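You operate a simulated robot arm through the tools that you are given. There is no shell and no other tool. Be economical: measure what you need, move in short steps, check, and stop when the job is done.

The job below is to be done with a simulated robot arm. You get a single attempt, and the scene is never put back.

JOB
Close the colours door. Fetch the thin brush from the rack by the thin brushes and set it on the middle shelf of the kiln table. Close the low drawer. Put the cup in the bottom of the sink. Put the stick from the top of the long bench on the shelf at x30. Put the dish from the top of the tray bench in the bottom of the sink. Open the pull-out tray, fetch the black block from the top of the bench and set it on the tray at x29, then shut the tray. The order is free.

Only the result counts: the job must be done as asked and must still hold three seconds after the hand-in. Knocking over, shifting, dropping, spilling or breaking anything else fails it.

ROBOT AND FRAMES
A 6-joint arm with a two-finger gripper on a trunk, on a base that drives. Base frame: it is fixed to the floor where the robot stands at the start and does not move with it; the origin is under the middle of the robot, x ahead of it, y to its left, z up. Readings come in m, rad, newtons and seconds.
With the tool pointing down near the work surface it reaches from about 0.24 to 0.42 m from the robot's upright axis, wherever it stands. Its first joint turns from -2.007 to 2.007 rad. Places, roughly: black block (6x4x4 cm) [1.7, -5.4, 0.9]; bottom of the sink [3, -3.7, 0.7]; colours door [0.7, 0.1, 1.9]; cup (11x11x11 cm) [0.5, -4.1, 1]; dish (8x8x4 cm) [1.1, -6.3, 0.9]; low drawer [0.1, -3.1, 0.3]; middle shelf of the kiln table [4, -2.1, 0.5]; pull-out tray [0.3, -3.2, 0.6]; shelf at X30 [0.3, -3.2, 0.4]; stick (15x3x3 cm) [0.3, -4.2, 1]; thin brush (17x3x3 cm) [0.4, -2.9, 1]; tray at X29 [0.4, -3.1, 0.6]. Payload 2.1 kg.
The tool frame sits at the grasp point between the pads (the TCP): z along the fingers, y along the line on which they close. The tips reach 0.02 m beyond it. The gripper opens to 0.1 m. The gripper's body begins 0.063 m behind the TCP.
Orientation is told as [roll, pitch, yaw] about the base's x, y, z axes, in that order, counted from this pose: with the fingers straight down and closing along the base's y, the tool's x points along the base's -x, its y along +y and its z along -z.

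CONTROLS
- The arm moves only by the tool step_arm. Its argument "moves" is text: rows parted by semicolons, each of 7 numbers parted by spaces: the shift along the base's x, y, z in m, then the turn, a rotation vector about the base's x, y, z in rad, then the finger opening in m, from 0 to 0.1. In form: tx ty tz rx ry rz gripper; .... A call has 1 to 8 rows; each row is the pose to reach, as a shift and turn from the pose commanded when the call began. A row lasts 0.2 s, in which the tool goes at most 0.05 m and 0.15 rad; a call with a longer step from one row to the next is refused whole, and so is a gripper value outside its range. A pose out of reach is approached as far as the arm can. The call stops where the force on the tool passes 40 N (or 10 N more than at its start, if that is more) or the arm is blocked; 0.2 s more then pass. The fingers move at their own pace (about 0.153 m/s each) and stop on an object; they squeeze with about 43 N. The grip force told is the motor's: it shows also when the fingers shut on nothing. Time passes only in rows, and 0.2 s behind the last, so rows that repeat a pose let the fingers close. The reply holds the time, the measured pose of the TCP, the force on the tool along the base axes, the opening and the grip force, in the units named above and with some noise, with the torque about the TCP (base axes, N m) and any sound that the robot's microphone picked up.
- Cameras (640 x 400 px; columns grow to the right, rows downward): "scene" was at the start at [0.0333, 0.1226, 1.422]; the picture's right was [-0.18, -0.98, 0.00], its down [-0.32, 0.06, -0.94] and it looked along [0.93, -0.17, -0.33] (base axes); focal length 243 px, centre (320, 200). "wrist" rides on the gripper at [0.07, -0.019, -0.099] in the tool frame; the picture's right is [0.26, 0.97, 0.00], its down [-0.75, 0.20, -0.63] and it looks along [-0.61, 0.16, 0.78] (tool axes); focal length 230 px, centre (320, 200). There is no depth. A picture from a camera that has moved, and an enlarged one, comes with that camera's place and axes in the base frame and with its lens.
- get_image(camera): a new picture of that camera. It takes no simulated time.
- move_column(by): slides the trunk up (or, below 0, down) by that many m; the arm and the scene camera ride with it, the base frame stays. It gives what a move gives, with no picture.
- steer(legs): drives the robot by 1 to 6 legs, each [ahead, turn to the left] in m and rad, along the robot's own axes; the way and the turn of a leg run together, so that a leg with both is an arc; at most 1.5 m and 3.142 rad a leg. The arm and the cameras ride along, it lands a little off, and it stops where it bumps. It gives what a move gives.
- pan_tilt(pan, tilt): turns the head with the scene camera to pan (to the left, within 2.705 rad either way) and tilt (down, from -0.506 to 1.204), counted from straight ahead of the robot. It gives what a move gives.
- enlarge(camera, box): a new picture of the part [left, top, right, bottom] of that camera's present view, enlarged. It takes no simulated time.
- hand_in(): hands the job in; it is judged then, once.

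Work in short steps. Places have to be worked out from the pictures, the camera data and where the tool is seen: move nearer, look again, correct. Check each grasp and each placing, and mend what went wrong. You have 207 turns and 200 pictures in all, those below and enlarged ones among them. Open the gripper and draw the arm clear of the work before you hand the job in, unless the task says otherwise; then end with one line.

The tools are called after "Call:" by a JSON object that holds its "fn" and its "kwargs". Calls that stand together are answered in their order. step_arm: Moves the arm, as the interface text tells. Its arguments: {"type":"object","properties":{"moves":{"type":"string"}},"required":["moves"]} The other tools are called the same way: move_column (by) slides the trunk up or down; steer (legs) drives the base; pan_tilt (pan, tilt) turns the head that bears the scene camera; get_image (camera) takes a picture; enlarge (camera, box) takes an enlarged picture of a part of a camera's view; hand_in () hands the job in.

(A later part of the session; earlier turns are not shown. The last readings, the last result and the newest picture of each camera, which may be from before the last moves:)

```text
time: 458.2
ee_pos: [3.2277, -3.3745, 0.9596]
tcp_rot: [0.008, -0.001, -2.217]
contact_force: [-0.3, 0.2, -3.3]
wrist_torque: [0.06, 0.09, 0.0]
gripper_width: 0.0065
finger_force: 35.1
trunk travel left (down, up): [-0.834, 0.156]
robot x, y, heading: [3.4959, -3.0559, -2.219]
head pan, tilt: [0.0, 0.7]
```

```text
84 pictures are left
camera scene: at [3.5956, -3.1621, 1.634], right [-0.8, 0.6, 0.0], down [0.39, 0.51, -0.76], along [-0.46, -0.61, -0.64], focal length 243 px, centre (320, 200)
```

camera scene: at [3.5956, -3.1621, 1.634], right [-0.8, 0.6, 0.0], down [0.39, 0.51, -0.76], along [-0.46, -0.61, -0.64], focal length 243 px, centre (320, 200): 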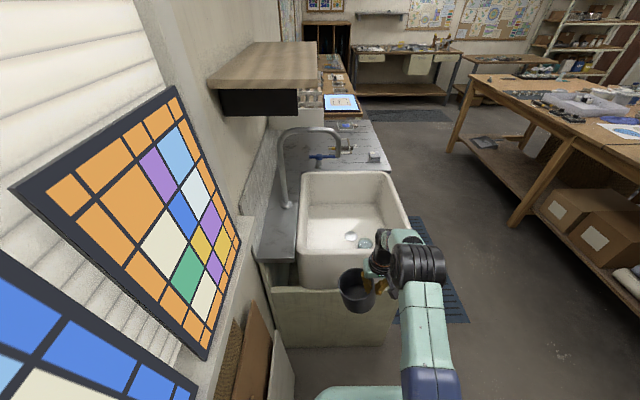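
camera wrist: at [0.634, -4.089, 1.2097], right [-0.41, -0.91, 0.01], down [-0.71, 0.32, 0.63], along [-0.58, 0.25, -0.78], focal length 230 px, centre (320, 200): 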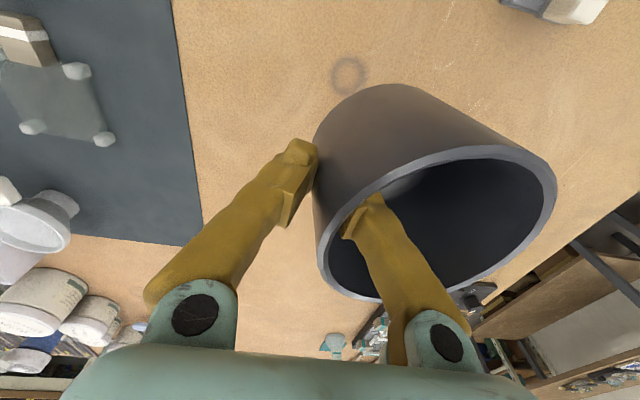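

Dish visible in the basin. The tap spout hangs at about U 4.72, L −1.10, z 1.2, so I'll enter short of it, lower, then slide under. First I shift the hand slightly left and back, raise and drive in.

Call:
{"fn": "step_arm", "kwargs": {"moves": "0.02 0.004 0 0 0 0 0;0.04 0.008 0 0 0 0 0;0.049 0.007 0 0 0 0 0"}}

Call:
{"fn": "move_column", "kwargs": {"by": 0.09}}

Call:
{"fn": "steer", "kwargs": {"legs": [[0.33, 0]]}}

Call:
{"fn": "get_image", "kwargs": {"camera": "scene"}}

Call:
{"fn": "get_image", "kwargs": {"camera": "wrist"}}

```text
time: 459.0
ee_pos: [3.2759, -3.366, 0.9596]
tcp_rot: [0.008, 0.0, -2.219]
contact_force: [-0.2, 1.0, -3.9]
wrist_torque: [0.12, 0.19, -0.03]
gripper_width: 0.0064
finger_force: 34.8
trunk travel left (down, up): [-0.834, 0.156]
robot x, y, heading: [3.4991, -3.0576, -2.219]
head pan, tilt: [0.0, 0.7]
```

```text
time: 460.3
ee_pos: [3.2762, -3.3669, 1.0501]
tcp_rot: [0.008, -0.001, -2.218]
contact_force: [-0.2, -0.6, -3.0]
wrist_torque: [0.06, 0.15, 0.0]
gripper_width: 0.0063
finger_force: 34.7
trunk travel left (down, up): [-0.924, 0.066]
robot x, y, heading: [3.4987, -3.0561, -2.215]
head pan, tilt: [0.0, 0.7]
```

```text
time: 462.5
ee_pos: [3.0749, -3.6314, 1.0503]
tcp_rot: [0.009, 0.001, -2.218]
contact_force: [-0.1, 0.1, -3.3]
wrist_torque: [0.08, 0.12, 0.0]
gripper_width: 0.0063
finger_force: 34.7
trunk travel left (down, up): [-0.924, 0.066]
robot x, y, heading: [3.2964, -3.3221, -2.218]
head pan, tilt: [0.0, 0.7]
```

```text
83 pictures are left
camera scene: at [3.3955, -3.4265, 1.7241], right [-0.8, 0.6, 0.0], down [0.39, 0.51, -0.77], along [-0.46, -0.61, -0.64], focal length 243 px, centre (320, 200)
```

scene: 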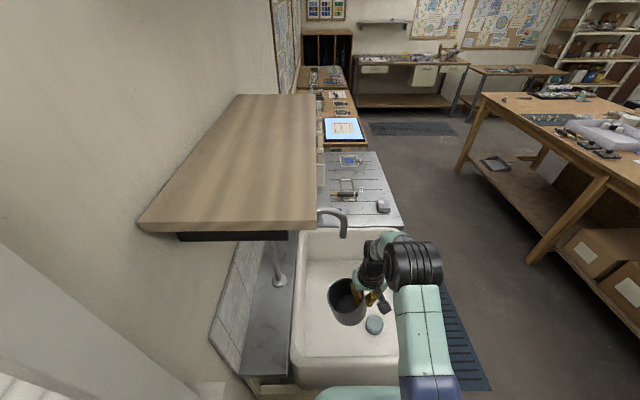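

```text
82 pictures are left
camera wrist: at [3.1015, -3.5641, 1.1499], right [0.93, -0.38, 0.01], down [-0.3, -0.72, 0.63], along [-0.23, -0.59, -0.77], focal length 230 px, centre (320, 200)
```

wrist: 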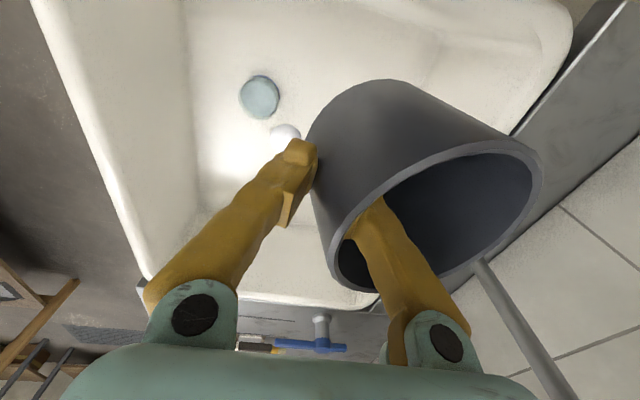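

Cup is over the basin. I go 3 cm forward, lower 14 cm, then slide forward beneath the spout height.

Call:
{"fn": "step_arm", "kwargs": {"moves": "-0.009 -0.012 0 0 0 0 0;-0.018 -0.024 0 0 0 0 0"}}

Call:
{"fn": "move_column", "kwargs": {"by": -0.14}}

Call:
{"fn": "step_arm", "kwargs": {"moves": "-0.012 -0.016 0 0 0 0 0;-0.024 -0.032 0 0 0 0 0;-0.033 -0.044 0 0 0 0 0"}}

Call:
{"fn": "get_image", "kwargs": {"camera": "wrist"}}

Call:
{"fn": "get_image", "kwargs": {"camera": "scene"}}

```text
time: 463.1
ee_pos: [3.0567, -3.6572, 1.0514]
tcp_rot: [0.009, 0.003, -2.218]
contact_force: [-0.6, -0.7, -3.8]
wrist_torque: [0.09, 0.13, -0.01]
gripper_width: 0.0063
finger_force: 34.8
trunk travel left (down, up): [-0.924, 0.066]
robot x, y, heading: [3.2947, -3.3208, -2.221]
head pan, tilt: [0.0, 0.7]
```

```text
time: 464.8
ee_pos: [3.0565, -3.6576, 0.9109]
tcp_rot: [0.009, 0.002, -2.219]
contact_force: [-0.7, -0.4, -1.9]
wrist_torque: [0.1, 0.12, 0.02]
gripper_width: 0.0064
finger_force: 34.6
trunk travel left (down, up): [-0.784, 0.206]
robot x, y, heading: [3.2946, -3.3257, -2.218]
head pan, tilt: [0.0, 0.7]
```

```text
time: 465.6
ee_pos: [3.0226, -3.6993, 0.9091]
tcp_rot: [0.009, 0.003, -2.218]
contact_force: [0.1, -0.5, -2.5]
wrist_torque: [0.11, 0.13, 0.01]
gripper_width: 0.0066
finger_force: 34.8
trunk travel left (down, up): [-0.784, 0.206]
robot x, y, heading: [3.2972, -3.3192, -2.217]
head pan, tilt: [0.0, 0.7]
```

```text
81 pictures are left
camera wrist: at [3.0486, -3.6325, 1.0089], right [0.93, -0.38, 0.01], down [-0.3, -0.72, 0.63], along [-0.23, -0.59, -0.78], focal length 230 px, centre (320, 200)
```

wrist: 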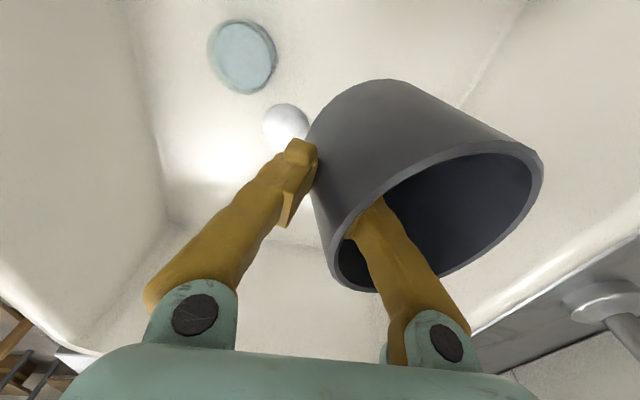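

```text
80 pictures are left
camera scene: at [3.3936, -3.4291, 1.584], right [-0.8, 0.6, 0.0], down [0.39, 0.51, -0.76], along [-0.46, -0.61, -0.64], focal length 243 px, centre (320, 200)
```

scene: 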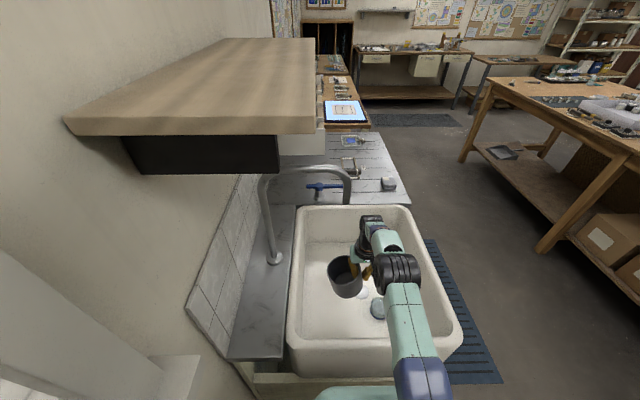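

Good clearance. I lower 12 cm by trunk, then fine steps to contact.

Call:
{"fn": "move_column", "kwargs": {"by": -0.11}}

Call:
{"fn": "step_arm", "kwargs": {"moves": "0 0 -0.006 0 0 0 0;0 0 -0.012 0 0 0 0;0 0 -0.018 0 0 0 0;0 0 -0.024 0 0 0 0;0 0 -0.03 0 0 0 0;0 0 -0.036 0 0 0 0;0 0 -0.042 0 0 0 0;0 0 -0.048 0 0 0 0"}}

Call:
{"fn": "get_image", "kwargs": {"camera": "wrist"}}

```text
time: 467.0
ee_pos: [3.0221, -3.6997, 0.7991]
tcp_rot: [0.008, 0.001, -2.217]
contact_force: [0.4, -0.4, -4.0]
wrist_torque: [0.1, 0.12, 0.0]
gripper_width: 0.0063
finger_force: 34.7
trunk travel left (down, up): [-0.674, 0.316]
robot x, y, heading: [3.2959, -3.3214, -2.218]
head pan, tilt: [0.0, 0.7]
```

```text
time: 468.8
ee_pos: [3.0226, -3.699, 0.7523]
tcp_rot: [0.01, 0.0, -2.22]
contact_force: [-0.9, 1.0, 1.5]
wrist_torque: [-0.04, -0.07, 0.0]
gripper_width: 0.0058
finger_force: 34.5
trunk travel left (down, up): [-0.674, 0.316]
robot x, y, heading: [3.2972, -3.3218, -2.214]
head pan, tilt: [0.0, 0.7]
```

```text
79 pictures are left
camera wrist: at [3.0494, -3.6314, 0.8516], right [0.93, -0.38, 0.01], down [-0.3, -0.72, 0.63], along [-0.23, -0.59, -0.78], focal length 230 px, centre (320, 200)
```

wrist: 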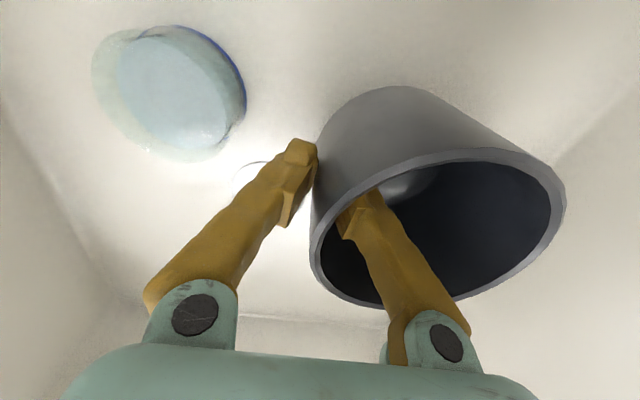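

The weight has come off the hand (Fz −3.5→+1.5 N): the cup stands on the bottom. I open slightly and rise straight up.

Call:
{"fn": "step_arm", "kwargs": {"moves": "0 0 0 0 0 0 0.015;0 0 0 0 0 0 0.03;0 0 0 0 0 0 0.03;0 0 0.02 0 0 0 0.03;0 0 0.05 0 0 0 0.03;0 0 0.08 0 0 0 0.03"}}

Call:
{"fn": "get_image", "kwargs": {"camera": "wrist"}}

```text
time: 470.2
ee_pos: [3.0221, -3.6996, 0.8323]
tcp_rot: [0.008, 0.001, -2.218]
contact_force: [0.3, 0.1, -0.3]
wrist_torque: [-0.03, -0.02, -0.02]
gripper_width: 0.03
finger_force: 0.0
trunk travel left (down, up): [-0.674, 0.316]
robot x, y, heading: [3.2977, -3.3209, -2.217]
head pan, tilt: [0.0, 0.7]
```

```text
78 pictures are left
camera wrist: at [3.0495, -3.6315, 0.9324], right [0.93, -0.38, 0.01], down [-0.3, -0.72, 0.63], along [-0.23, -0.59, -0.78], focal length 230 px, centre (320, 200)
```

wrist: 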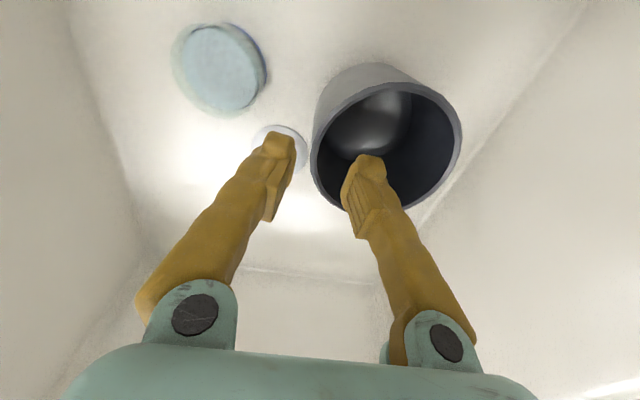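

Cup and dish both stand in the sink. I retract under the spout, then rise and back out.

Call:
{"fn": "step_arm", "kwargs": {"moves": "0 0 0.03 0 0 0 0.03;0 0 0.07 0 0 0 0.03;0.012 0.016 0.08 0 0 0 0.03;0.03 0.04 0.08 0 0 0 0.03;0.045 0.06 0.08 0 0 0 0.03"}}

Call:
{"fn": "move_column", "kwargs": {"by": 0.15}}

Call:
{"fn": "steer", "kwargs": {"legs": [[-0.33, -0.0], [0, -1.56]]}}

Call:
{"fn": "get_image", "kwargs": {"camera": "scene"}}

```text
time: 471.4
ee_pos: [3.0682, -3.6396, 0.912]
tcp_rot: [0.009, 0.0, -2.219]
contact_force: [-0.8, -0.3, -0.2]
wrist_torque: [-0.01, 0.01, 0.04]
gripper_width: 0.0299
finger_force: 0.0
trunk travel left (down, up): [-0.674, 0.316]
robot x, y, heading: [3.2982, -3.3274, -2.223]
head pan, tilt: [0.0, 0.7]
```

```text
time: 473.1
ee_pos: [3.0673, -3.6401, 1.0616]
tcp_rot: [0.007, 0.0, -2.218]
contact_force: [-0.2, -0.9, -0.4]
wrist_torque: [-0.02, 0.02, -0.01]
gripper_width: 0.0299
finger_force: 0.2
trunk travel left (down, up): [-0.824, 0.166]
robot x, y, heading: [3.2958, -3.322, -2.218]
head pan, tilt: [0.0, 0.7]
```

```text
time: 479.1
ee_pos: [3.1733, -2.8374, 1.0623]
tcp_rot: [0.008, 0.0, 2.503]
contact_force: [0.3, -0.8, -0.4]
wrist_torque: [-0.01, -0.03, -0.03]
gripper_width: 0.0298
finger_force: 0.1
trunk travel left (down, up): [-0.824, 0.166]
robot x, y, heading: [3.4975, -3.0636, 2.499]
head pan, tilt: [0.0, 0.7]
```

```text
77 pictures are left
camera scene: at [3.3908, -3.1618, 1.624], right [0.6, 0.8, 0.0], down [0.52, -0.38, -0.76], along [-0.61, 0.46, -0.64], focal length 243 px, centre (320, 200)
```

scene: 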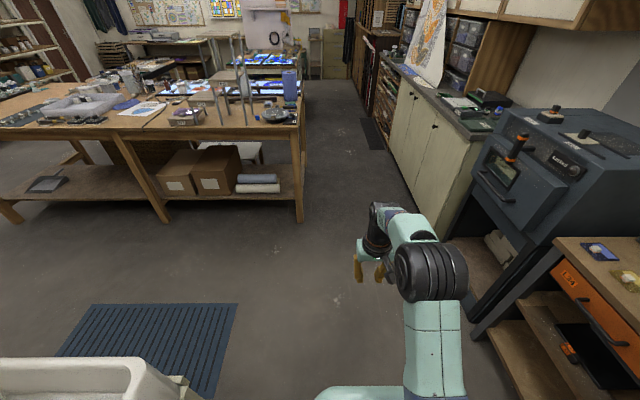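

Now the stick. I drive back down the aisle to face it over the long bench's back edge.

Call:
{"fn": "steer", "kwargs": {"legs": [[1.02, 0], [0, 1.558], [1.5, 0], [1.3, 0], [0, -1.571]]}}

Call:
{"fn": "move_column", "kwargs": {"by": 0.1}}

Call:
{"fn": "get_image", "kwargs": {"camera": "scene"}}

```text
time: 505.2
ee_pos: [0.7197, -4.5433, 1.0614]
tcp_rot: [0.009, 0.0, 2.556]
contact_force: [-0.1, 0.3, 0.4]
wrist_torque: [0.01, -0.02, -0.02]
gripper_width: 0.0298
finger_force: 0.1
trunk travel left (down, up): [-0.824, 0.166]
robot x, y, heading: [1.0519, -4.7502, 2.561]
head pan, tilt: [0.0, 0.7]
```

```text
time: 506.5
ee_pos: [0.7189, -4.543, 1.1624]
tcp_rot: [0.01, -0.001, 2.556]
contact_force: [0.3, 0.2, 0.0]
wrist_torque: [-0.03, 0.01, 0.02]
gripper_width: 0.0302
finger_force: 0.1
trunk travel left (down, up): [-0.924, 0.066]
robot x, y, heading: [1.0486, -4.7491, 2.557]
head pan, tilt: [0.0, 0.7]
```

```text
76 pictures are left
camera scene: at [0.9537, -4.8553, 1.724], right [0.55, 0.83, 0.0], down [0.54, -0.36, -0.76], along [-0.64, 0.42, -0.64], focal length 243 px, centre (320, 200)
```

scene: 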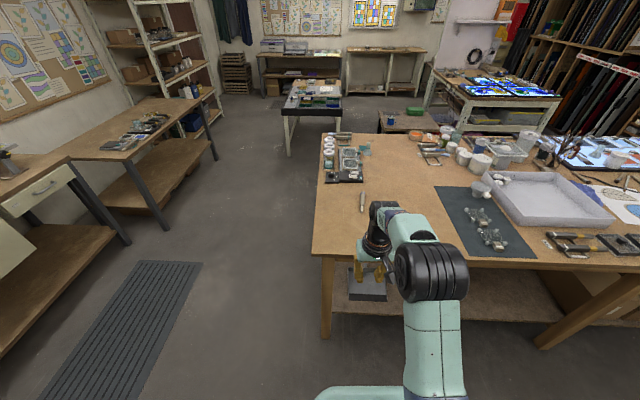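

Slightly turn to aim at the stick and drive up to the bench.

Call:
{"fn": "steer", "kwargs": {"legs": [[0, -0.07], [0.45, 0]]}}

Call:
{"fn": "get_image", "kwargs": {"camera": "scene"}}

Call:
{"fn": "get_image", "kwargs": {"camera": "wrist"}}

```text
time: 509.7
ee_pos: [0.3731, -4.2443, 1.1622]
tcp_rot: [0.008, 0.0, 2.49]
contact_force: [-0.8, -0.7, -1.3]
wrist_torque: [0.01, 0.01, 0.01]
gripper_width: 0.03
finger_force: 0.0
trunk travel left (down, up): [-0.924, 0.066]
robot x, y, heading: [0.6885, -4.4712, 2.487]
head pan, tilt: [0.0, 0.7]
```

```text
75 pictures are left
camera scene: at [0.5872, -4.5722, 1.7241], right [0.61, 0.79, 0.0], down [0.51, -0.39, -0.77], along [-0.61, 0.47, -0.64], focal length 243 px, centre (320, 200)
```

scene: 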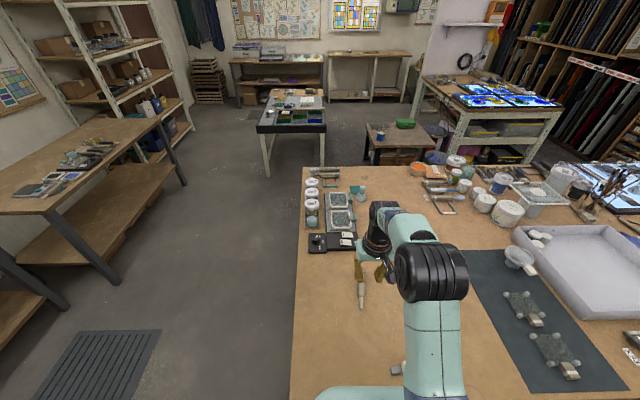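

```text
74 pictures are left
camera wrist: at [0.4417, -4.2713, 1.2615], right [-0.38, -0.92, 0.01], down [-0.71, 0.3, 0.63], along [-0.59, 0.24, -0.77], focal length 230 px, centre (320, 200)
```

wrist: 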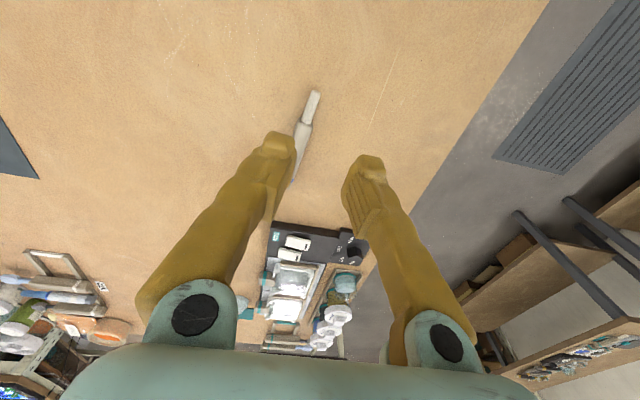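

The stick lies along my tool axis, centre at about (0.306,-4.188). I move 6.5 cm forward, open to 5 cm and lower.

Call:
{"fn": "move_column", "kwargs": {"by": -0.13}}

Call:
{"fn": "step_arm", "kwargs": {"moves": "-0.026 0.021 0 0 0 0 0.05;-0.052 0.042 0 0 0 0 0.05;-0.052 0.042 -0.02 0 0 0 0.05"}}

Call:
{"fn": "get_image", "kwargs": {"camera": "wrist"}}

```text
time: 511.3
ee_pos: [0.3741, -4.2438, 1.033]
tcp_rot: [0.011, 0.001, 2.487]
contact_force: [-0.1, 0.2, -0.1]
wrist_torque: [0.0, 0.01, -0.02]
gripper_width: 0.03
finger_force: 0.0
trunk travel left (down, up): [-0.794, 0.196]
robot x, y, heading: [0.6873, -4.4715, 2.486]
head pan, tilt: [0.0, 0.7]
```

```text
time: 512.1
ee_pos: [0.3208, -4.202, 1.0117]
tcp_rot: [0.008, 0.002, 2.49]
contact_force: [-0.5, 0.3, -1.1]
wrist_torque: [0.01, 0.02, 0.03]
gripper_width: 0.0502
finger_force: 0.0
trunk travel left (down, up): [-0.794, 0.196]
robot x, y, heading: [0.6879, -4.4756, 2.485]
head pan, tilt: [0.0, 0.7]
```

```text
73 pictures are left
camera wrist: at [0.3884, -4.2293, 1.1113], right [-0.38, -0.92, 0.01], down [-0.71, 0.3, 0.63], along [-0.59, 0.23, -0.78], focal length 230 px, centre (320, 200)
```

wrist: 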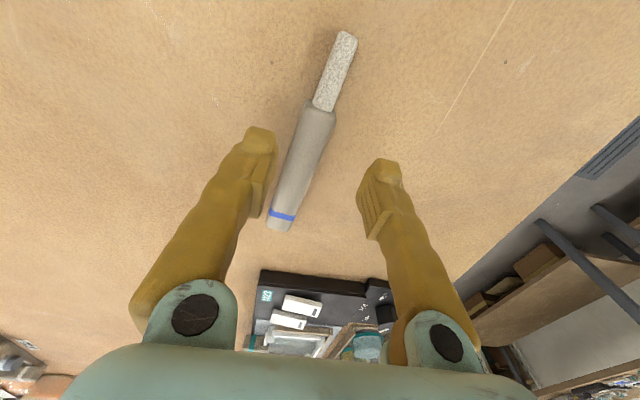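

I trim 7 mm to the right and 0.06 rad, lower onto the stick and close.

Call:
{"fn": "step_arm", "kwargs": {"moves": "0.004 0.005 -0.02 0 0 -0.06 0.05;0.004 0.005 -0.04 0 0 -0.06 0.05;0.004 0.005 -0.052 0 0 -0.06 0.05;0.004 0.005 -0.052 0 0 -0.06 0.02;0.004 0.005 -0.052 0 0 -0.06 0;0.004 0.005 -0.052 0 0 -0.06 0;0.004 0.005 -0.052 0 0 -0.06 0"}}

Call:
{"fn": "get_image", "kwargs": {"camera": "wrist"}}

```text
time: 512.9
ee_pos: [0.326, -4.1963, 0.9702]
tcp_rot: [0.008, -0.023, 2.428]
contact_force: [7.3, -7.0, 21.8]
wrist_torque: [0.34, -0.75, -0.26]
gripper_width: 0.0497
finger_force: 0.0
trunk travel left (down, up): [-0.794, 0.196]
robot x, y, heading: [0.6869, -4.4763, 2.489]
head pan, tilt: [0.0, 0.7]
stopped in row 3: the force on the tool passed its limit at 50 N (the readings are from after the stop); the commanded pose is now the measured one
```

```text
72 pictures are left
camera wrist: at [0.393, -4.2284, 1.0678], right [-0.44, -0.9, 0.0], down [-0.68, 0.33, 0.65], along [-0.58, 0.28, -0.76], focal length 230 px, centre (320, 200)
```

wrist: 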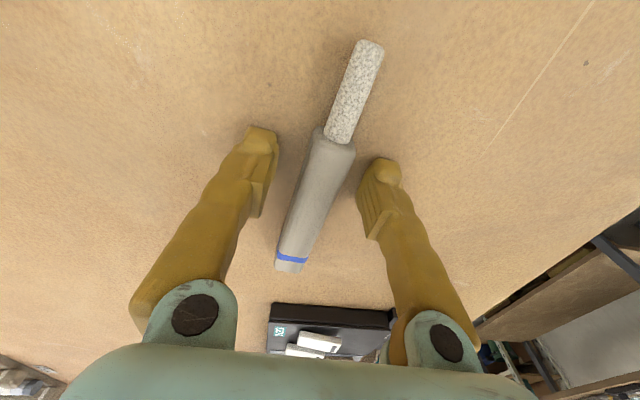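

Tips touched the bench (z≈0.95). I rise 4 mm and close.

Call:
{"fn": "step_arm", "kwargs": {"moves": "0 0 0.005 0 0.0 0 0.05;0 0 0.005 0 0 0 0.025;0 0 0.005 0 0 0 0;0 0 0.005 0 0 0 0;0 0 0.005 0 0 0 0"}}

Call:
{"fn": "move_column", "kwargs": {"by": 0.12}}

Call:
{"fn": "get_image", "kwargs": {"camera": "wrist"}}

```text
time: 514.1
ee_pos: [0.3226, -4.1937, 0.9711]
tcp_rot: [0.008, -0.019, 2.428]
contact_force: [0.1, 0.5, -0.6]
wrist_torque: [0.0, -0.03, -0.01]
gripper_width: 0.0207
finger_force: 42.6
trunk travel left (down, up): [-0.794, 0.196]
robot x, y, heading: [0.6872, -4.4728, 2.49]
head pan, tilt: [0.0, 0.7]
```

```text
time: 515.6
ee_pos: [0.3228, -4.1931, 1.0918]
tcp_rot: [0.01, -0.017, 2.428]
contact_force: [0.0, -0.5, -1.4]
wrist_torque: [-0.01, 0.0, 0.02]
gripper_width: 0.0206
finger_force: 43.3
trunk travel left (down, up): [-0.914, 0.076]
robot x, y, heading: [0.6904, -4.4775, 2.486]
head pan, tilt: [0.0, 0.7]
```

```text
71 pictures are left
camera wrist: at [0.3884, -4.2254, 1.1895], right [-0.44, -0.9, 0.0], down [-0.69, 0.34, 0.65], along [-0.58, 0.28, -0.76], focal length 230 px, centre (320, 200)
```

wrist: 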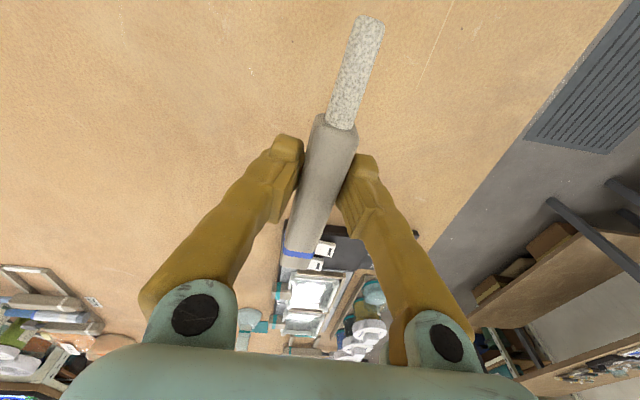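

Stick held. I back off and drive round the right end of the long bench toward the shelf unit.

Call:
{"fn": "steer", "kwargs": {"legs": [[-0.42, 0], [0, 1.571], [0.75, 0], [0, -1.571]]}}

Call:
{"fn": "steer", "kwargs": {"legs": [[1.3, 0], [0.95, 0]]}}

```text
time: 529.3
ee_pos: [0.202, -5.0267, 1.0909]
tcp_rot: [0.008, -0.02, 2.437]
contact_force: [-0.3, 0.0, -0.4]
wrist_torque: [-0.01, -0.02, -0.02]
gripper_width: 0.0207
finger_force: 43.1
trunk travel left (down, up): [-0.914, 0.076]
robot x, y, heading: [0.5716, -5.3002, 2.497]
head pan, tilt: [0.0, 0.7]
```

```text
time: 540.5
ee_pos: [-1.6152, -3.6659, 1.0926]
tcp_rot: [0.009, -0.018, 2.445]
contact_force: [-0.3, 0.9, -1.1]
wrist_torque: [-0.02, 0.01, -0.01]
gripper_width: 0.0208
finger_force: 42.9
trunk travel left (down, up): [-0.914, 0.076]
robot x, y, heading: [-1.2419, -3.9417, 2.505]
head pan, tilt: [0.0, 0.7]
```

I continue: turn, drive along the front aisle, and face the shelf unit.

Call:
{"fn": "steer", "kwargs": {"legs": [[0, -1.589], [1.52, 0], [0, -1.571]]}}

Call:
{"fn": "move_column", "kwargs": {"by": -0.4}}

Call:
{"fn": "move_column", "kwargs": {"by": -0.3}}

Call:
{"fn": "pan_tilt", "kwargs": {"pan": 0, "tilt": 0.4}}

Call:
{"fn": "get_image", "kwargs": {"camera": "scene"}}

```text
refused: 1.52 is not a number from -1.5 to 1.5
```

```text
time: 544.4
ee_pos: [-1.6158, -3.6655, 0.691]
tcp_rot: [0.008, -0.021, 2.445]
contact_force: [0.1, -0.7, -0.6]
wrist_torque: [0.03, 0.0, -0.03]
gripper_width: 0.0205
finger_force: 43.0
trunk travel left (down, up): [-0.514, 0.476]
robot x, y, heading: [-1.2438, -3.9427, 2.504]
head pan, tilt: [0.0, 0.7]
```

```text
time: 547.4
ee_pos: [-1.6154, -3.6676, 0.3918]
tcp_rot: [0.009, -0.018, 2.446]
contact_force: [1.1, -0.6, -1.7]
wrist_torque: [0.01, -0.03, 0.0]
gripper_width: 0.0203
finger_force: 42.9
trunk travel left (down, up): [-0.214, 0.776]
robot x, y, heading: [-1.2429, -3.9418, 2.505]
head pan, tilt: [0.0, 0.7]
```

```text
time: 548.1
ee_pos: [-1.6155, -3.6659, 0.3917]
tcp_rot: [0.008, -0.02, 2.445]
contact_force: [-0.1, 0.5, -1.8]
wrist_torque: [-0.02, -0.05, 0.01]
gripper_width: 0.0208
finger_force: 43.5
trunk travel left (down, up): [-0.214, 0.776]
robot x, y, heading: [-1.2455, -3.9375, 2.501]
head pan, tilt: [0.0, 0.4]
```

```text
70 pictures are left
camera scene: at [-1.3517, -4.0343, 1.0408], right [0.59, 0.8, 0.0], down [0.31, -0.23, -0.92], along [-0.74, 0.55, -0.39], focal length 243 px, centre (320, 200)
```

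scene: 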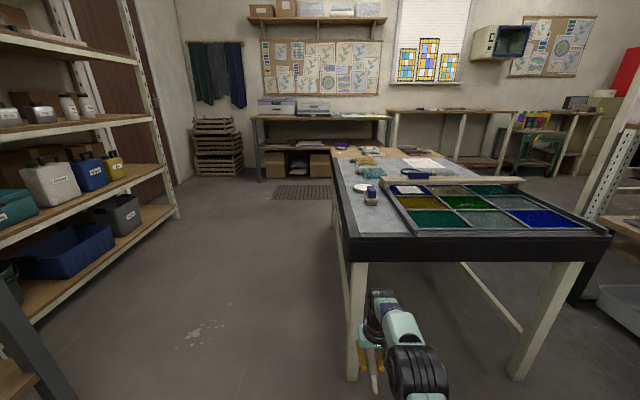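

The drive leg was just too long; I resend it in parts (backing a touch first to clear the table ahead).

Call:
{"fn": "steer", "kwargs": {"legs": [[-0.06, 0], [0, -1.589], [1.0, 0], [0.52, 0], [0, -1.571]]}}

Call:
{"fn": "get_image", "kwargs": {"camera": "scene"}}

```text
time: 564.1
ee_pos: [0.0763, -2.9797, 0.3916]
tcp_rot: [0.01, -0.017, -0.626]
contact_force: [-0.6, -0.3, -0.6]
wrist_torque: [-0.01, -0.04, -0.02]
gripper_width: 0.0204
finger_force: 42.8
trunk travel left (down, up): [-0.214, 0.776]
robot x, y, heading: [-0.3143, -2.7287, -0.566]
head pan, tilt: [0.0, 0.4]
```

```text
69 pictures are left
camera scene: at [-0.2092, -2.6325, 1.0409], right [-0.54, -0.84, 0.0], down [-0.33, 0.21, -0.92], along [0.78, -0.5, -0.39], focal length 243 px, centre (320, 200)
```

scene: 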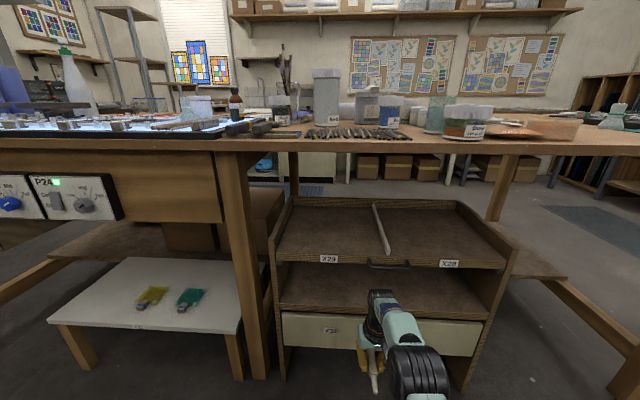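

Heading is off by 0.09. I correct it while shifting 0.13 m left (to avoid the tray's handle), then lower the trunk.

Call:
{"fn": "steer", "kwargs": {"legs": [[0, 1.482], [0.14, 0], [0, -1.571]]}}

Call:
{"fn": "move_column", "kwargs": {"by": -0.18}}

Call:
{"fn": "step_arm", "kwargs": {"moves": "-0.01 0.008 0.03 0 0 -0.145 0;-0.02 0.016 0.06 0 0 -0.29 0;-0.03 0.024 0.09 0 0 -0.435 0;-0.04 0.03 0.12 0 0 -0.58 0;-0.05 0.038 0.15 0 0 -0.725 0;-0.06 0.045 0.18 0 0 -0.87 0;-0.07 0.053 0.21 0 0 -1.015 0;-0.08 0.06 0.24 0 0 -1.16 0"}}

```text
time: 572.9
ee_pos: [0.1382, -2.9071, 0.3903]
tcp_rot: [0.009, -0.021, -0.725]
contact_force: [0.0, 0.6, -0.6]
wrist_torque: [0.03, -0.03, -0.01]
gripper_width: 0.0204
finger_force: 43.1
trunk travel left (down, up): [-0.214, 0.776]
robot x, y, heading: [-0.2295, -2.625, -0.665]
head pan, tilt: [0.0, 0.4]
```

```text
time: 574.9
ee_pos: [0.1365, -2.907, 0.2126]
tcp_rot: [0.008, -0.018, -0.724]
contact_force: [0.1, 0.8, -0.9]
wrist_torque: [0.01, -0.02, 0.01]
gripper_width: 0.0206
finger_force: 43.0
trunk travel left (down, up): [-0.034, 0.956]
robot x, y, heading: [-0.2267, -2.6199, -0.661]
head pan, tilt: [0.0, 0.4]
```

```text
time: 576.7
ee_pos: [0.0567, -2.8468, 0.4533]
tcp_rot: [0.009, -0.019, -1.887]
contact_force: [-0.4, -0.1, -0.7]
wrist_torque: [0.03, -0.01, -0.02]
gripper_width: 0.0206
finger_force: 43.1
trunk travel left (down, up): [-0.034, 0.956]
robot x, y, heading: [-0.2286, -2.6255, -0.669]
head pan, tilt: [0.0, 0.4]
```

Finish the 90° yaw, back up 0.1 m for room, then tilt the tool 65° forward.

Call:
{"fn": "step_arm", "kwargs": {"moves": "0 0 0 0 0 -0.12 0;0 0 0 0 0 -0.24 0;0 0 0 0 0 -0.35 0"}}

Call:
{"fn": "steer", "kwargs": {"legs": [[-0.1, 0]]}}

Call:
{"fn": "step_arm", "kwargs": {"moves": "0.0217 -0.017 -0.0072 -0.0876 -0.1118 0 0;0.0431 -0.0338 -0.0111 -0.1752 -0.2236 0 0;0.0639 -0.0501 -0.012 -0.2628 -0.3354 0 0;0.0835 -0.0655 -0.0099 -0.3504 -0.4472 0 0;0.1018 -0.0798 -0.0051 -0.438 -0.559 0 0;0.1183 -0.0927 0.002 -0.5256 -0.6708 0 0;0.1331 -0.1043 0.011 -0.6132 -0.7826 0 0;0.1456 -0.1141 0.0226 -0.7008 -0.8944 0 0"}}

Call:
{"fn": "get_image", "kwargs": {"camera": "scene"}}

Call:
{"fn": "get_image", "kwargs": {"camera": "wrist"}}

```text
time: 577.5
ee_pos: [0.0567, -2.8463, 0.4521]
tcp_rot: [0.008, -0.02, -2.234]
contact_force: [0.4, -0.3, -1.4]
wrist_torque: [-0.01, -0.01, -0.02]
gripper_width: 0.0203
finger_force: 42.5
trunk travel left (down, up): [-0.034, 0.956]
robot x, y, heading: [-0.2295, -2.6211, -0.663]
head pan, tilt: [0.0, 0.4]
```

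```text
time: 578.6
ee_pos: [-0.0223, -2.785, 0.4527]
tcp_rot: [0.01, -0.017, -2.234]
contact_force: [0.2, 0.4, -1.5]
wrist_torque: [0.03, 0.0, 0.01]
gripper_width: 0.0206
finger_force: 43.0
trunk travel left (down, up): [-0.034, 0.956]
robot x, y, heading: [-0.305, -2.5619, -0.667]
head pan, tilt: [0.0, 0.4]
```

```text
time: 580.5
ee_pos: [0.1237, -2.8987, 0.4744]
tcp_rot: [1.147, -0.008, -2.251]
contact_force: [-0.1, 0.1, -0.9]
wrist_torque: [0.03, -0.03, 0.01]
gripper_width: 0.0208
finger_force: 43.1
trunk travel left (down, up): [-0.034, 0.956]
robot x, y, heading: [-0.3084, -2.5584, -0.667]
head pan, tilt: [0.0, 0.4]
```

```text
68 pictures are left
camera scene: at [-0.1924, -2.4707, 0.8609], right [-0.62, -0.79, 0.0], down [-0.31, 0.24, -0.92], along [0.72, -0.57, -0.39], focal length 243 px, centre (320, 200)
```

scene: 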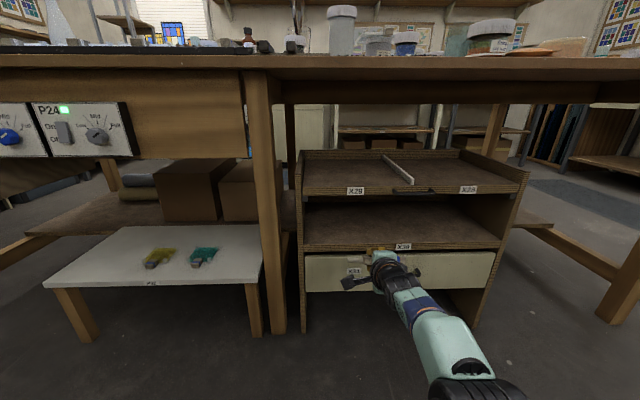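

```text
67 pictures are left
camera wrist: at [0.0921, -2.7829, 0.498], right [0.48, -0.04, 0.88], down [-0.85, -0.27, 0.45], along [0.22, -0.96, -0.17], focal length 230 px, centre (320, 200)
```

wrist: 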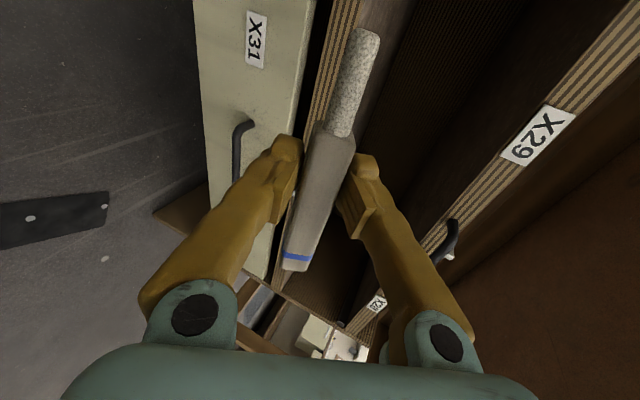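

Everything lines up: shelf top ≈0.43, tray underside ≈0.593. I lower 8 mm and drive the stick in.

Call:
{"fn": "step_arm", "kwargs": {"moves": "0 0 -0.004 0 0 0 0;0 0 -0.007 0 0 0 0"}}

Call:
{"fn": "steer", "kwargs": {"legs": [[0.15, 0]]}}

Call:
{"fn": "get_image", "kwargs": {"camera": "wrist"}}

Call:
{"fn": "get_image", "kwargs": {"camera": "scene"}}

```text
time: 581.0
ee_pos: [0.1265, -2.8992, 0.4669]
tcp_rot: [1.146, -0.009, -2.251]
contact_force: [1.1, 0.2, -0.6]
wrist_torque: [0.01, -0.02, 0.01]
gripper_width: 0.0207
finger_force: 42.6
trunk travel left (down, up): [-0.034, 0.956]
robot x, y, heading: [-0.3048, -2.5612, -0.669]
head pan, tilt: [0.0, 0.4]
```

```text
time: 582.4
ee_pos: [0.2442, -2.9922, 0.4672]
tcp_rot: [1.146, -0.008, -2.251]
contact_force: [0.7, 0.7, -0.4]
wrist_torque: [0.06, -0.02, 0.02]
gripper_width: 0.0204
finger_force: 42.9
trunk travel left (down, up): [-0.034, 0.956]
robot x, y, heading: [-0.1886, -2.6561, -0.666]
head pan, tilt: [0.0, 0.4]
```

```text
66 pictures are left
camera wrist: at [0.2119, -2.8764, 0.4913], right [0.48, -0.04, 0.88], down [-0.85, -0.27, 0.45], along [0.22, -0.96, -0.17], focal length 230 px, centre (320, 200)
```

wrist: 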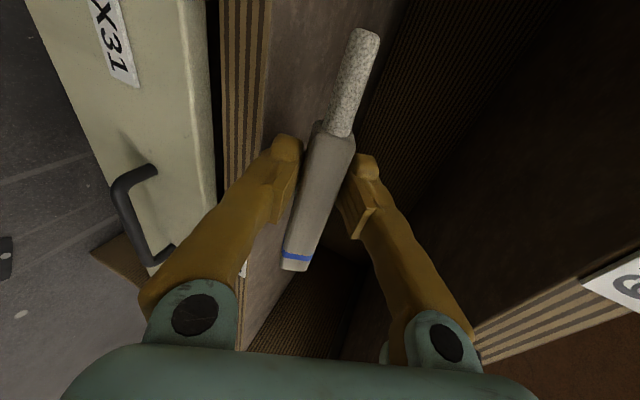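

```text
65 pictures are left
camera scene: at [-0.0731, -2.5642, 0.8609], right [-0.62, -0.79, 0.0], down [-0.31, 0.24, -0.92], along [0.73, -0.57, -0.39], focal length 243 px, centre (320, 200)
```

scene: 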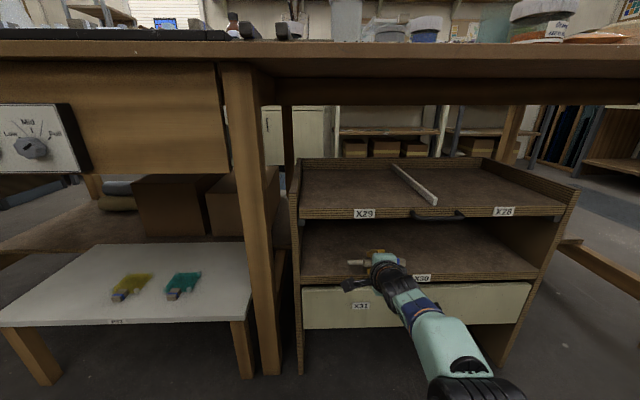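

Entering cleanly. 8.5 cm more.

Call:
{"fn": "steer", "kwargs": {"legs": [[0.085, 0]]}}

Call:
{"fn": "get_image", "kwargs": {"camera": "wrist"}}

Call:
{"fn": "enlarge", "kwargs": {"camera": "scene", "box": [280, 150, 600, 350]}}

```text
time: 583.5
ee_pos: [0.3109, -3.0458, 0.4677]
tcp_rot: [1.145, -0.008, -2.251]
contact_force: [0.3, 0.4, -1.1]
wrist_torque: [0.03, 0.02, -0.01]
gripper_width: 0.0205
finger_force: 43.2
trunk travel left (down, up): [-0.034, 0.956]
robot x, y, heading: [-0.1202, -2.7026, -0.665]
head pan, tilt: [0.0, 0.4]
```

```text
64 pictures are left
camera wrist: at [0.2789, -2.9295, 0.4913], right [0.48, -0.05, 0.88], down [-0.85, -0.27, 0.45], along [0.22, -0.96, -0.17], focal length 230 px, centre (320, 200)
```

wrist: 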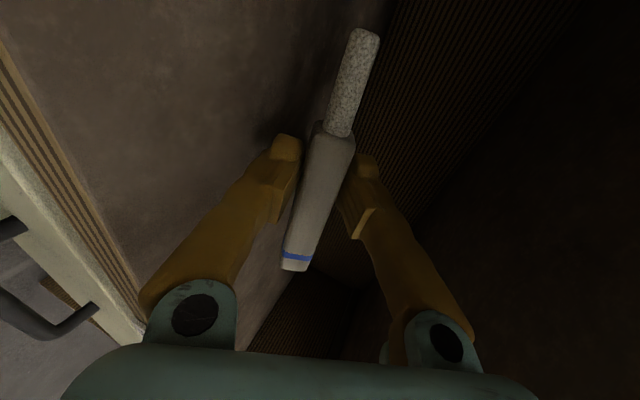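

```text
2.00 times, centred on (440, 250) of scene
camera zoom: at [-0.0058, -2.617, 0.8609], right [-0.62, -0.79, 0.0], down [-0.31, 0.24, -0.92], along [0.72, -0.57, -0.39], focal length 486 px, centre (80, 100)
```

zoom: 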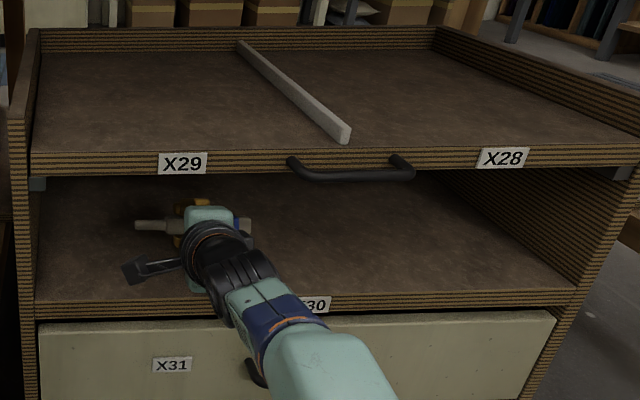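

10 cm inside. I lower in fine steps to contact.

Call:
{"fn": "step_arm", "kwargs": {"moves": "0 0 -0.003 0 0 0 0;0 0 -0.006 0 0 0 0;0 0 -0.009 0 0 0 0;0 0 -0.012 0 0 0 0;0 0 -0.015 0 0 0 0;0 0 -0.018 0 0 0 0;0 0 -0.021 0 0 0 0"}}

```text
time: 585.1
ee_pos: [0.3125, -3.0447, 0.4491]
tcp_rot: [1.135, -0.005, -2.244]
contact_force: [-0.3, -2.4, 0.8]
wrist_torque: [0.0, 0.01, -0.05]
gripper_width: 0.0208
finger_force: 43.1
trunk travel left (down, up): [-0.034, 0.956]
robot x, y, heading: [-0.1171, -2.7051, -0.661]
head pan, tilt: [0.0, 0.4]
```

Call:
{"fn": "step_arm", "kwargs": {"moves": "0 0 -0.003 0 0 0 0;0 0 -0.006 0 0 0 0;0 0 -0.009 0 0 0 0;0 0 -0.012 0 0 0 0"}}

Call:
{"fn": "get_image", "kwargs": {"camera": "wrist"}}

```text
time: 586.1
ee_pos: [0.3132, -3.0467, 0.4488]
tcp_rot: [1.138, -0.002, -2.24]
contact_force: [2.9, -13.9, 23.3]
wrist_torque: [-0.41, -0.1, -0.03]
gripper_width: 0.0205
finger_force: 42.4
out of reach, approached as far as the arm can: row 1, 2, 3, 4
trunk travel left (down, up): [-0.034, 0.956]
robot x, y, heading: [-0.1206, -2.7058, -0.669]
head pan, tilt: [0.0, 0.4]
```

```text
62 pictures are left
camera wrist: at [0.2807, -2.9319, 0.4736], right [0.48, -0.05, 0.88], down [-0.85, -0.29, 0.45], along [0.23, -0.96, -0.18], focal length 230 px, centre (320, 200)
```

wrist: 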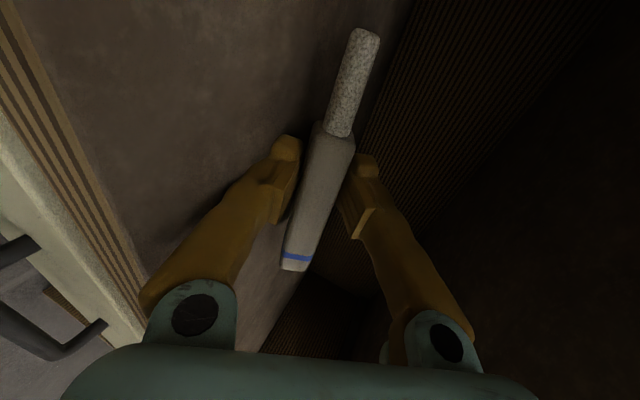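

Firm contact. I open gradually while easing up so the stick settles on the shelf.

Call:
{"fn": "step_arm", "kwargs": {"moves": "0 0 0.013 0 0 0 0.026;0 0 0.019 0 0 0 0.034;0 0 0.023 0 0 0 0.042;0 0 0.023 0 0 0 0.042;0 0 0.023 0 0 0 0.042"}}

Call:
{"fn": "get_image", "kwargs": {"camera": "wrist"}}

Call:
{"fn": "enlarge", "kwargs": {"camera": "scene", "box": [310, 220, 430, 300]}}

```text
time: 587.3
ee_pos: [0.3101, -3.0449, 0.4566]
tcp_rot: [1.146, -0.009, -2.252]
contact_force: [3.1, 1.0, 7.3]
wrist_torque: [0.11, -0.15, -0.02]
gripper_width: 0.0373
finger_force: 0.1
out of reach, approached as far as the arm can: row 1
trunk travel left (down, up): [-0.034, 0.956]
robot x, y, heading: [-0.1188, -2.7042, -0.664]
head pan, tilt: [0.0, 0.4]
```

```text
61 pictures are left
camera wrist: at [0.2787, -2.9287, 0.4803], right [0.48, -0.04, 0.88], down [-0.85, -0.27, 0.45], along [0.22, -0.96, -0.17], focal length 230 px, centre (320, 200)
```

wrist: 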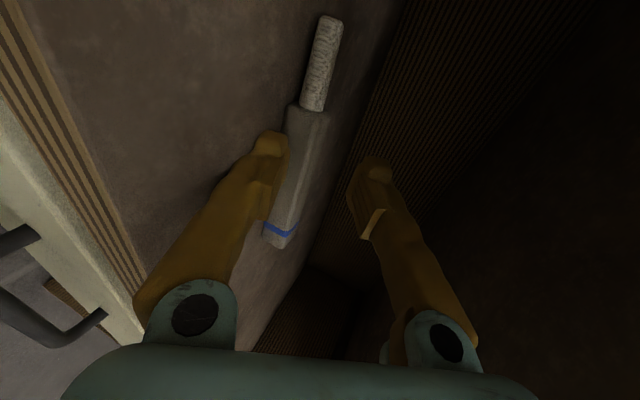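

```text
5.00 times, centred on (370, 260) of scene
camera zoom: at [-0.0064, -2.6162, 0.8609], right [-0.62, -0.79, 0.0], down [-0.31, 0.24, -0.92], along [0.73, -0.57, -0.39], focal length 1216 px, centre (70, -100)
```

zoom: 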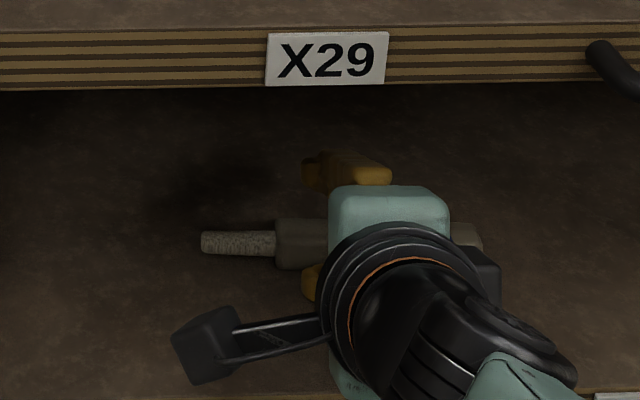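

The stick lies on the shelf. I withdraw along the finger axis.

Call:
{"fn": "step_arm", "kwargs": {"moves": "-0.0105 0.0085 0.006 0 0 0 0.042;-0.021 0.017 0.012 0 0 0 0.044;-0.036 0.029 0.018 0 0 0 0.046;-0.056 0.045 0.022 0 0 0 0.046;-0.08 0.064 0.022 0 0 0 0.046"}}

Call:
{"fn": "get_image", "kwargs": {"camera": "wrist"}}

Call:
{"fn": "steer", "kwargs": {"legs": [[-0.2, 0]]}}

Call:
{"fn": "enlarge", "kwargs": {"camera": "scene", "box": [260, 150, 580, 350]}}

```text
time: 588.5
ee_pos: [0.2302, -2.9812, 0.4806]
tcp_rot: [1.146, -0.006, -2.251]
contact_force: [-0.2, 1.0, -0.6]
wrist_torque: [-0.03, -0.02, -0.03]
gripper_width: 0.0458
finger_force: 0.0
trunk travel left (down, up): [-0.034, 0.956]
robot x, y, heading: [-0.1191, -2.707, -0.663]
head pan, tilt: [0.0, 0.4]
```

```text
59 pictures are left
camera wrist: at [0.1986, -2.8656, 0.5042], right [0.48, -0.05, 0.88], down [-0.85, -0.27, 0.45], along [0.22, -0.96, -0.17], focal length 230 px, centre (320, 200)
```

wrist: 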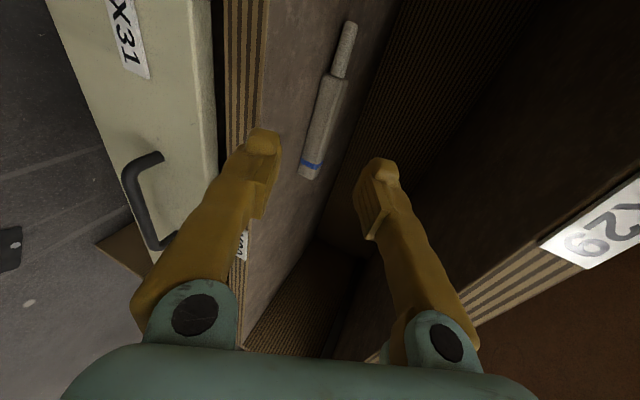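

```text
time: 590.1
ee_pos: [0.072, -2.8576, 0.4798]
tcp_rot: [1.145, -0.009, -2.251]
contact_force: [-0.4, 0.5, -0.7]
wrist_torque: [0.02, 0.03, 0.03]
gripper_width: 0.0461
finger_force: 0.1
trunk travel left (down, up): [-0.034, 0.956]
robot x, y, heading: [-0.275, -2.582, -0.666]
head pan, tilt: [0.0, 0.4]
```

```text
2.00 times, centred on (420, 250) of scene
camera zoom: at [-0.1642, -2.4927, 0.8609], right [-0.62, -0.79, 0.0], down [-0.31, 0.24, -0.92], along [0.72, -0.57, -0.39], focal length 486 px, centre (120, 100)
```

zoom: 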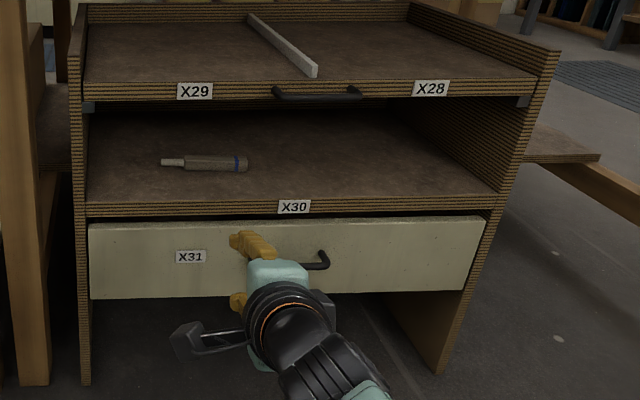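

Stick is on X30. My hand is already oriented to take the tray's handle bar (fingers above and below). I shift the base to the handle's line, about L −2.36, and raise to z≈0.605.

Call:
{"fn": "steer", "kwargs": {"legs": [[-0.05, 0], [0, -1.571], [0.145, 0], [0, 1.571]]}}

Call:
{"fn": "move_column", "kwargs": {"by": 0.125}}

Call:
{"fn": "get_image", "kwargs": {"camera": "scene"}}

Call:
{"fn": "get_image", "kwargs": {"camera": "wrist"}}

```text
time: 599.7
ee_pos: [-0.0478, -2.9289, 0.4809]
tcp_rot: [1.146, -0.009, -2.212]
contact_force: [-0.1, -0.6, 0.9]
wrist_torque: [0.01, -0.03, -0.02]
gripper_width: 0.046
finger_force: 0.0
trunk travel left (down, up): [-0.034, 0.956]
robot x, y, heading: [-0.4122, -2.6689, -0.626]
head pan, tilt: [0.0, 0.4]
```

```text
time: 601.3
ee_pos: [-0.0488, -2.9312, 0.6047]
tcp_rot: [1.145, -0.009, -2.211]
contact_force: [-1.0, 0.3, 0.0]
wrist_torque: [0.0, 0.01, -0.01]
gripper_width: 0.0458
finger_force: 0.0
trunk travel left (down, up): [-0.159, 0.831]
robot x, y, heading: [-0.4095, -2.6713, -0.623]
head pan, tilt: [0.0, 0.4]
```

```text
57 pictures are left
camera scene: at [-0.2992, -2.5744, 0.9859], right [-0.59, -0.81, 0.0], down [-0.32, 0.23, -0.92], along [0.75, -0.54, -0.39], focal length 243 px, centre (320, 200)
```

scene: 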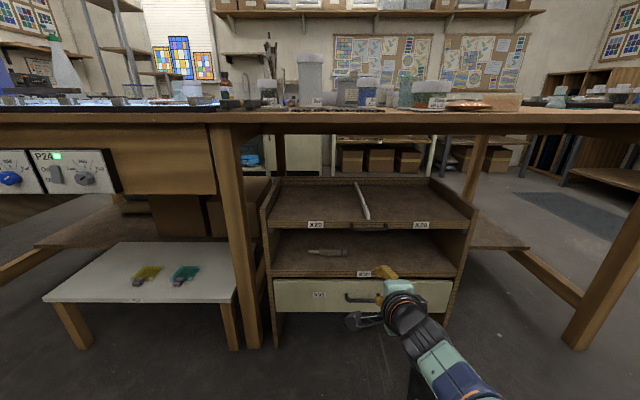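

```text
56 pictures are left
camera wrist: at [-0.0846, -2.8148, 0.6293], right [0.48, -0.03, 0.88], down [-0.84, -0.31, 0.45], along [0.26, -0.95, -0.17], focal length 230 px, centre (320, 200)
```

wrist: 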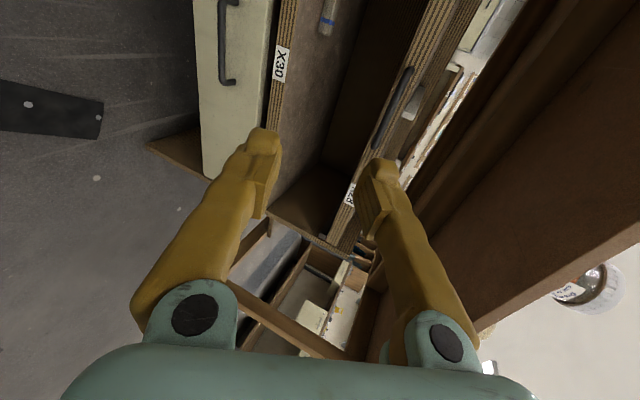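

Bar estimated at U≈2.0, z≈0.607 straight ahead. I straighten and drive 0.19 m.

Call:
{"fn": "steer", "kwargs": {"legs": [[0, -0.03], [0.19, 0]]}}

Call:
{"fn": "get_image", "kwargs": {"camera": "wrist"}}

Call:
{"fn": "enlarge", "kwargs": {"camera": "scene", "box": [280, 180, 480, 320]}}

```text
time: 603.2
ee_pos: [0.0964, -3.0584, 0.6052]
tcp_rot: [1.146, -0.009, -2.244]
contact_force: [-0.2, 0.6, -0.2]
wrist_torque: [0.0, -0.03, -0.03]
gripper_width: 0.0458
finger_force: 0.1
trunk travel left (down, up): [-0.159, 0.831]
robot x, y, heading: [-0.2542, -2.7832, -0.658]
head pan, tilt: [0.0, 0.4]
```

```text
55 pictures are left
camera wrist: at [0.0632, -2.9426, 0.6294], right [0.48, -0.04, 0.88], down [-0.85, -0.28, 0.45], along [0.23, -0.96, -0.17], focal length 230 px, centre (320, 200)
```

wrist: 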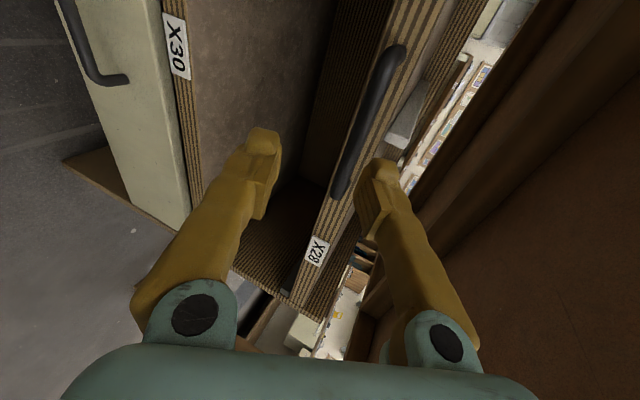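

```text
2.86 times, centred on (380, 250) of scene
camera zoom: at [-0.1436, -2.6955, 0.9859], right [-0.61, -0.79, 0.0], down [-0.31, 0.24, -0.92], along [0.73, -0.56, -0.39], focal length 695 px, centre (149, 57)
```

zoom: 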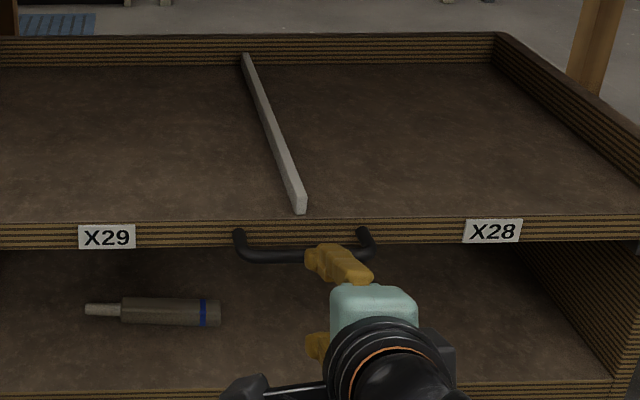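

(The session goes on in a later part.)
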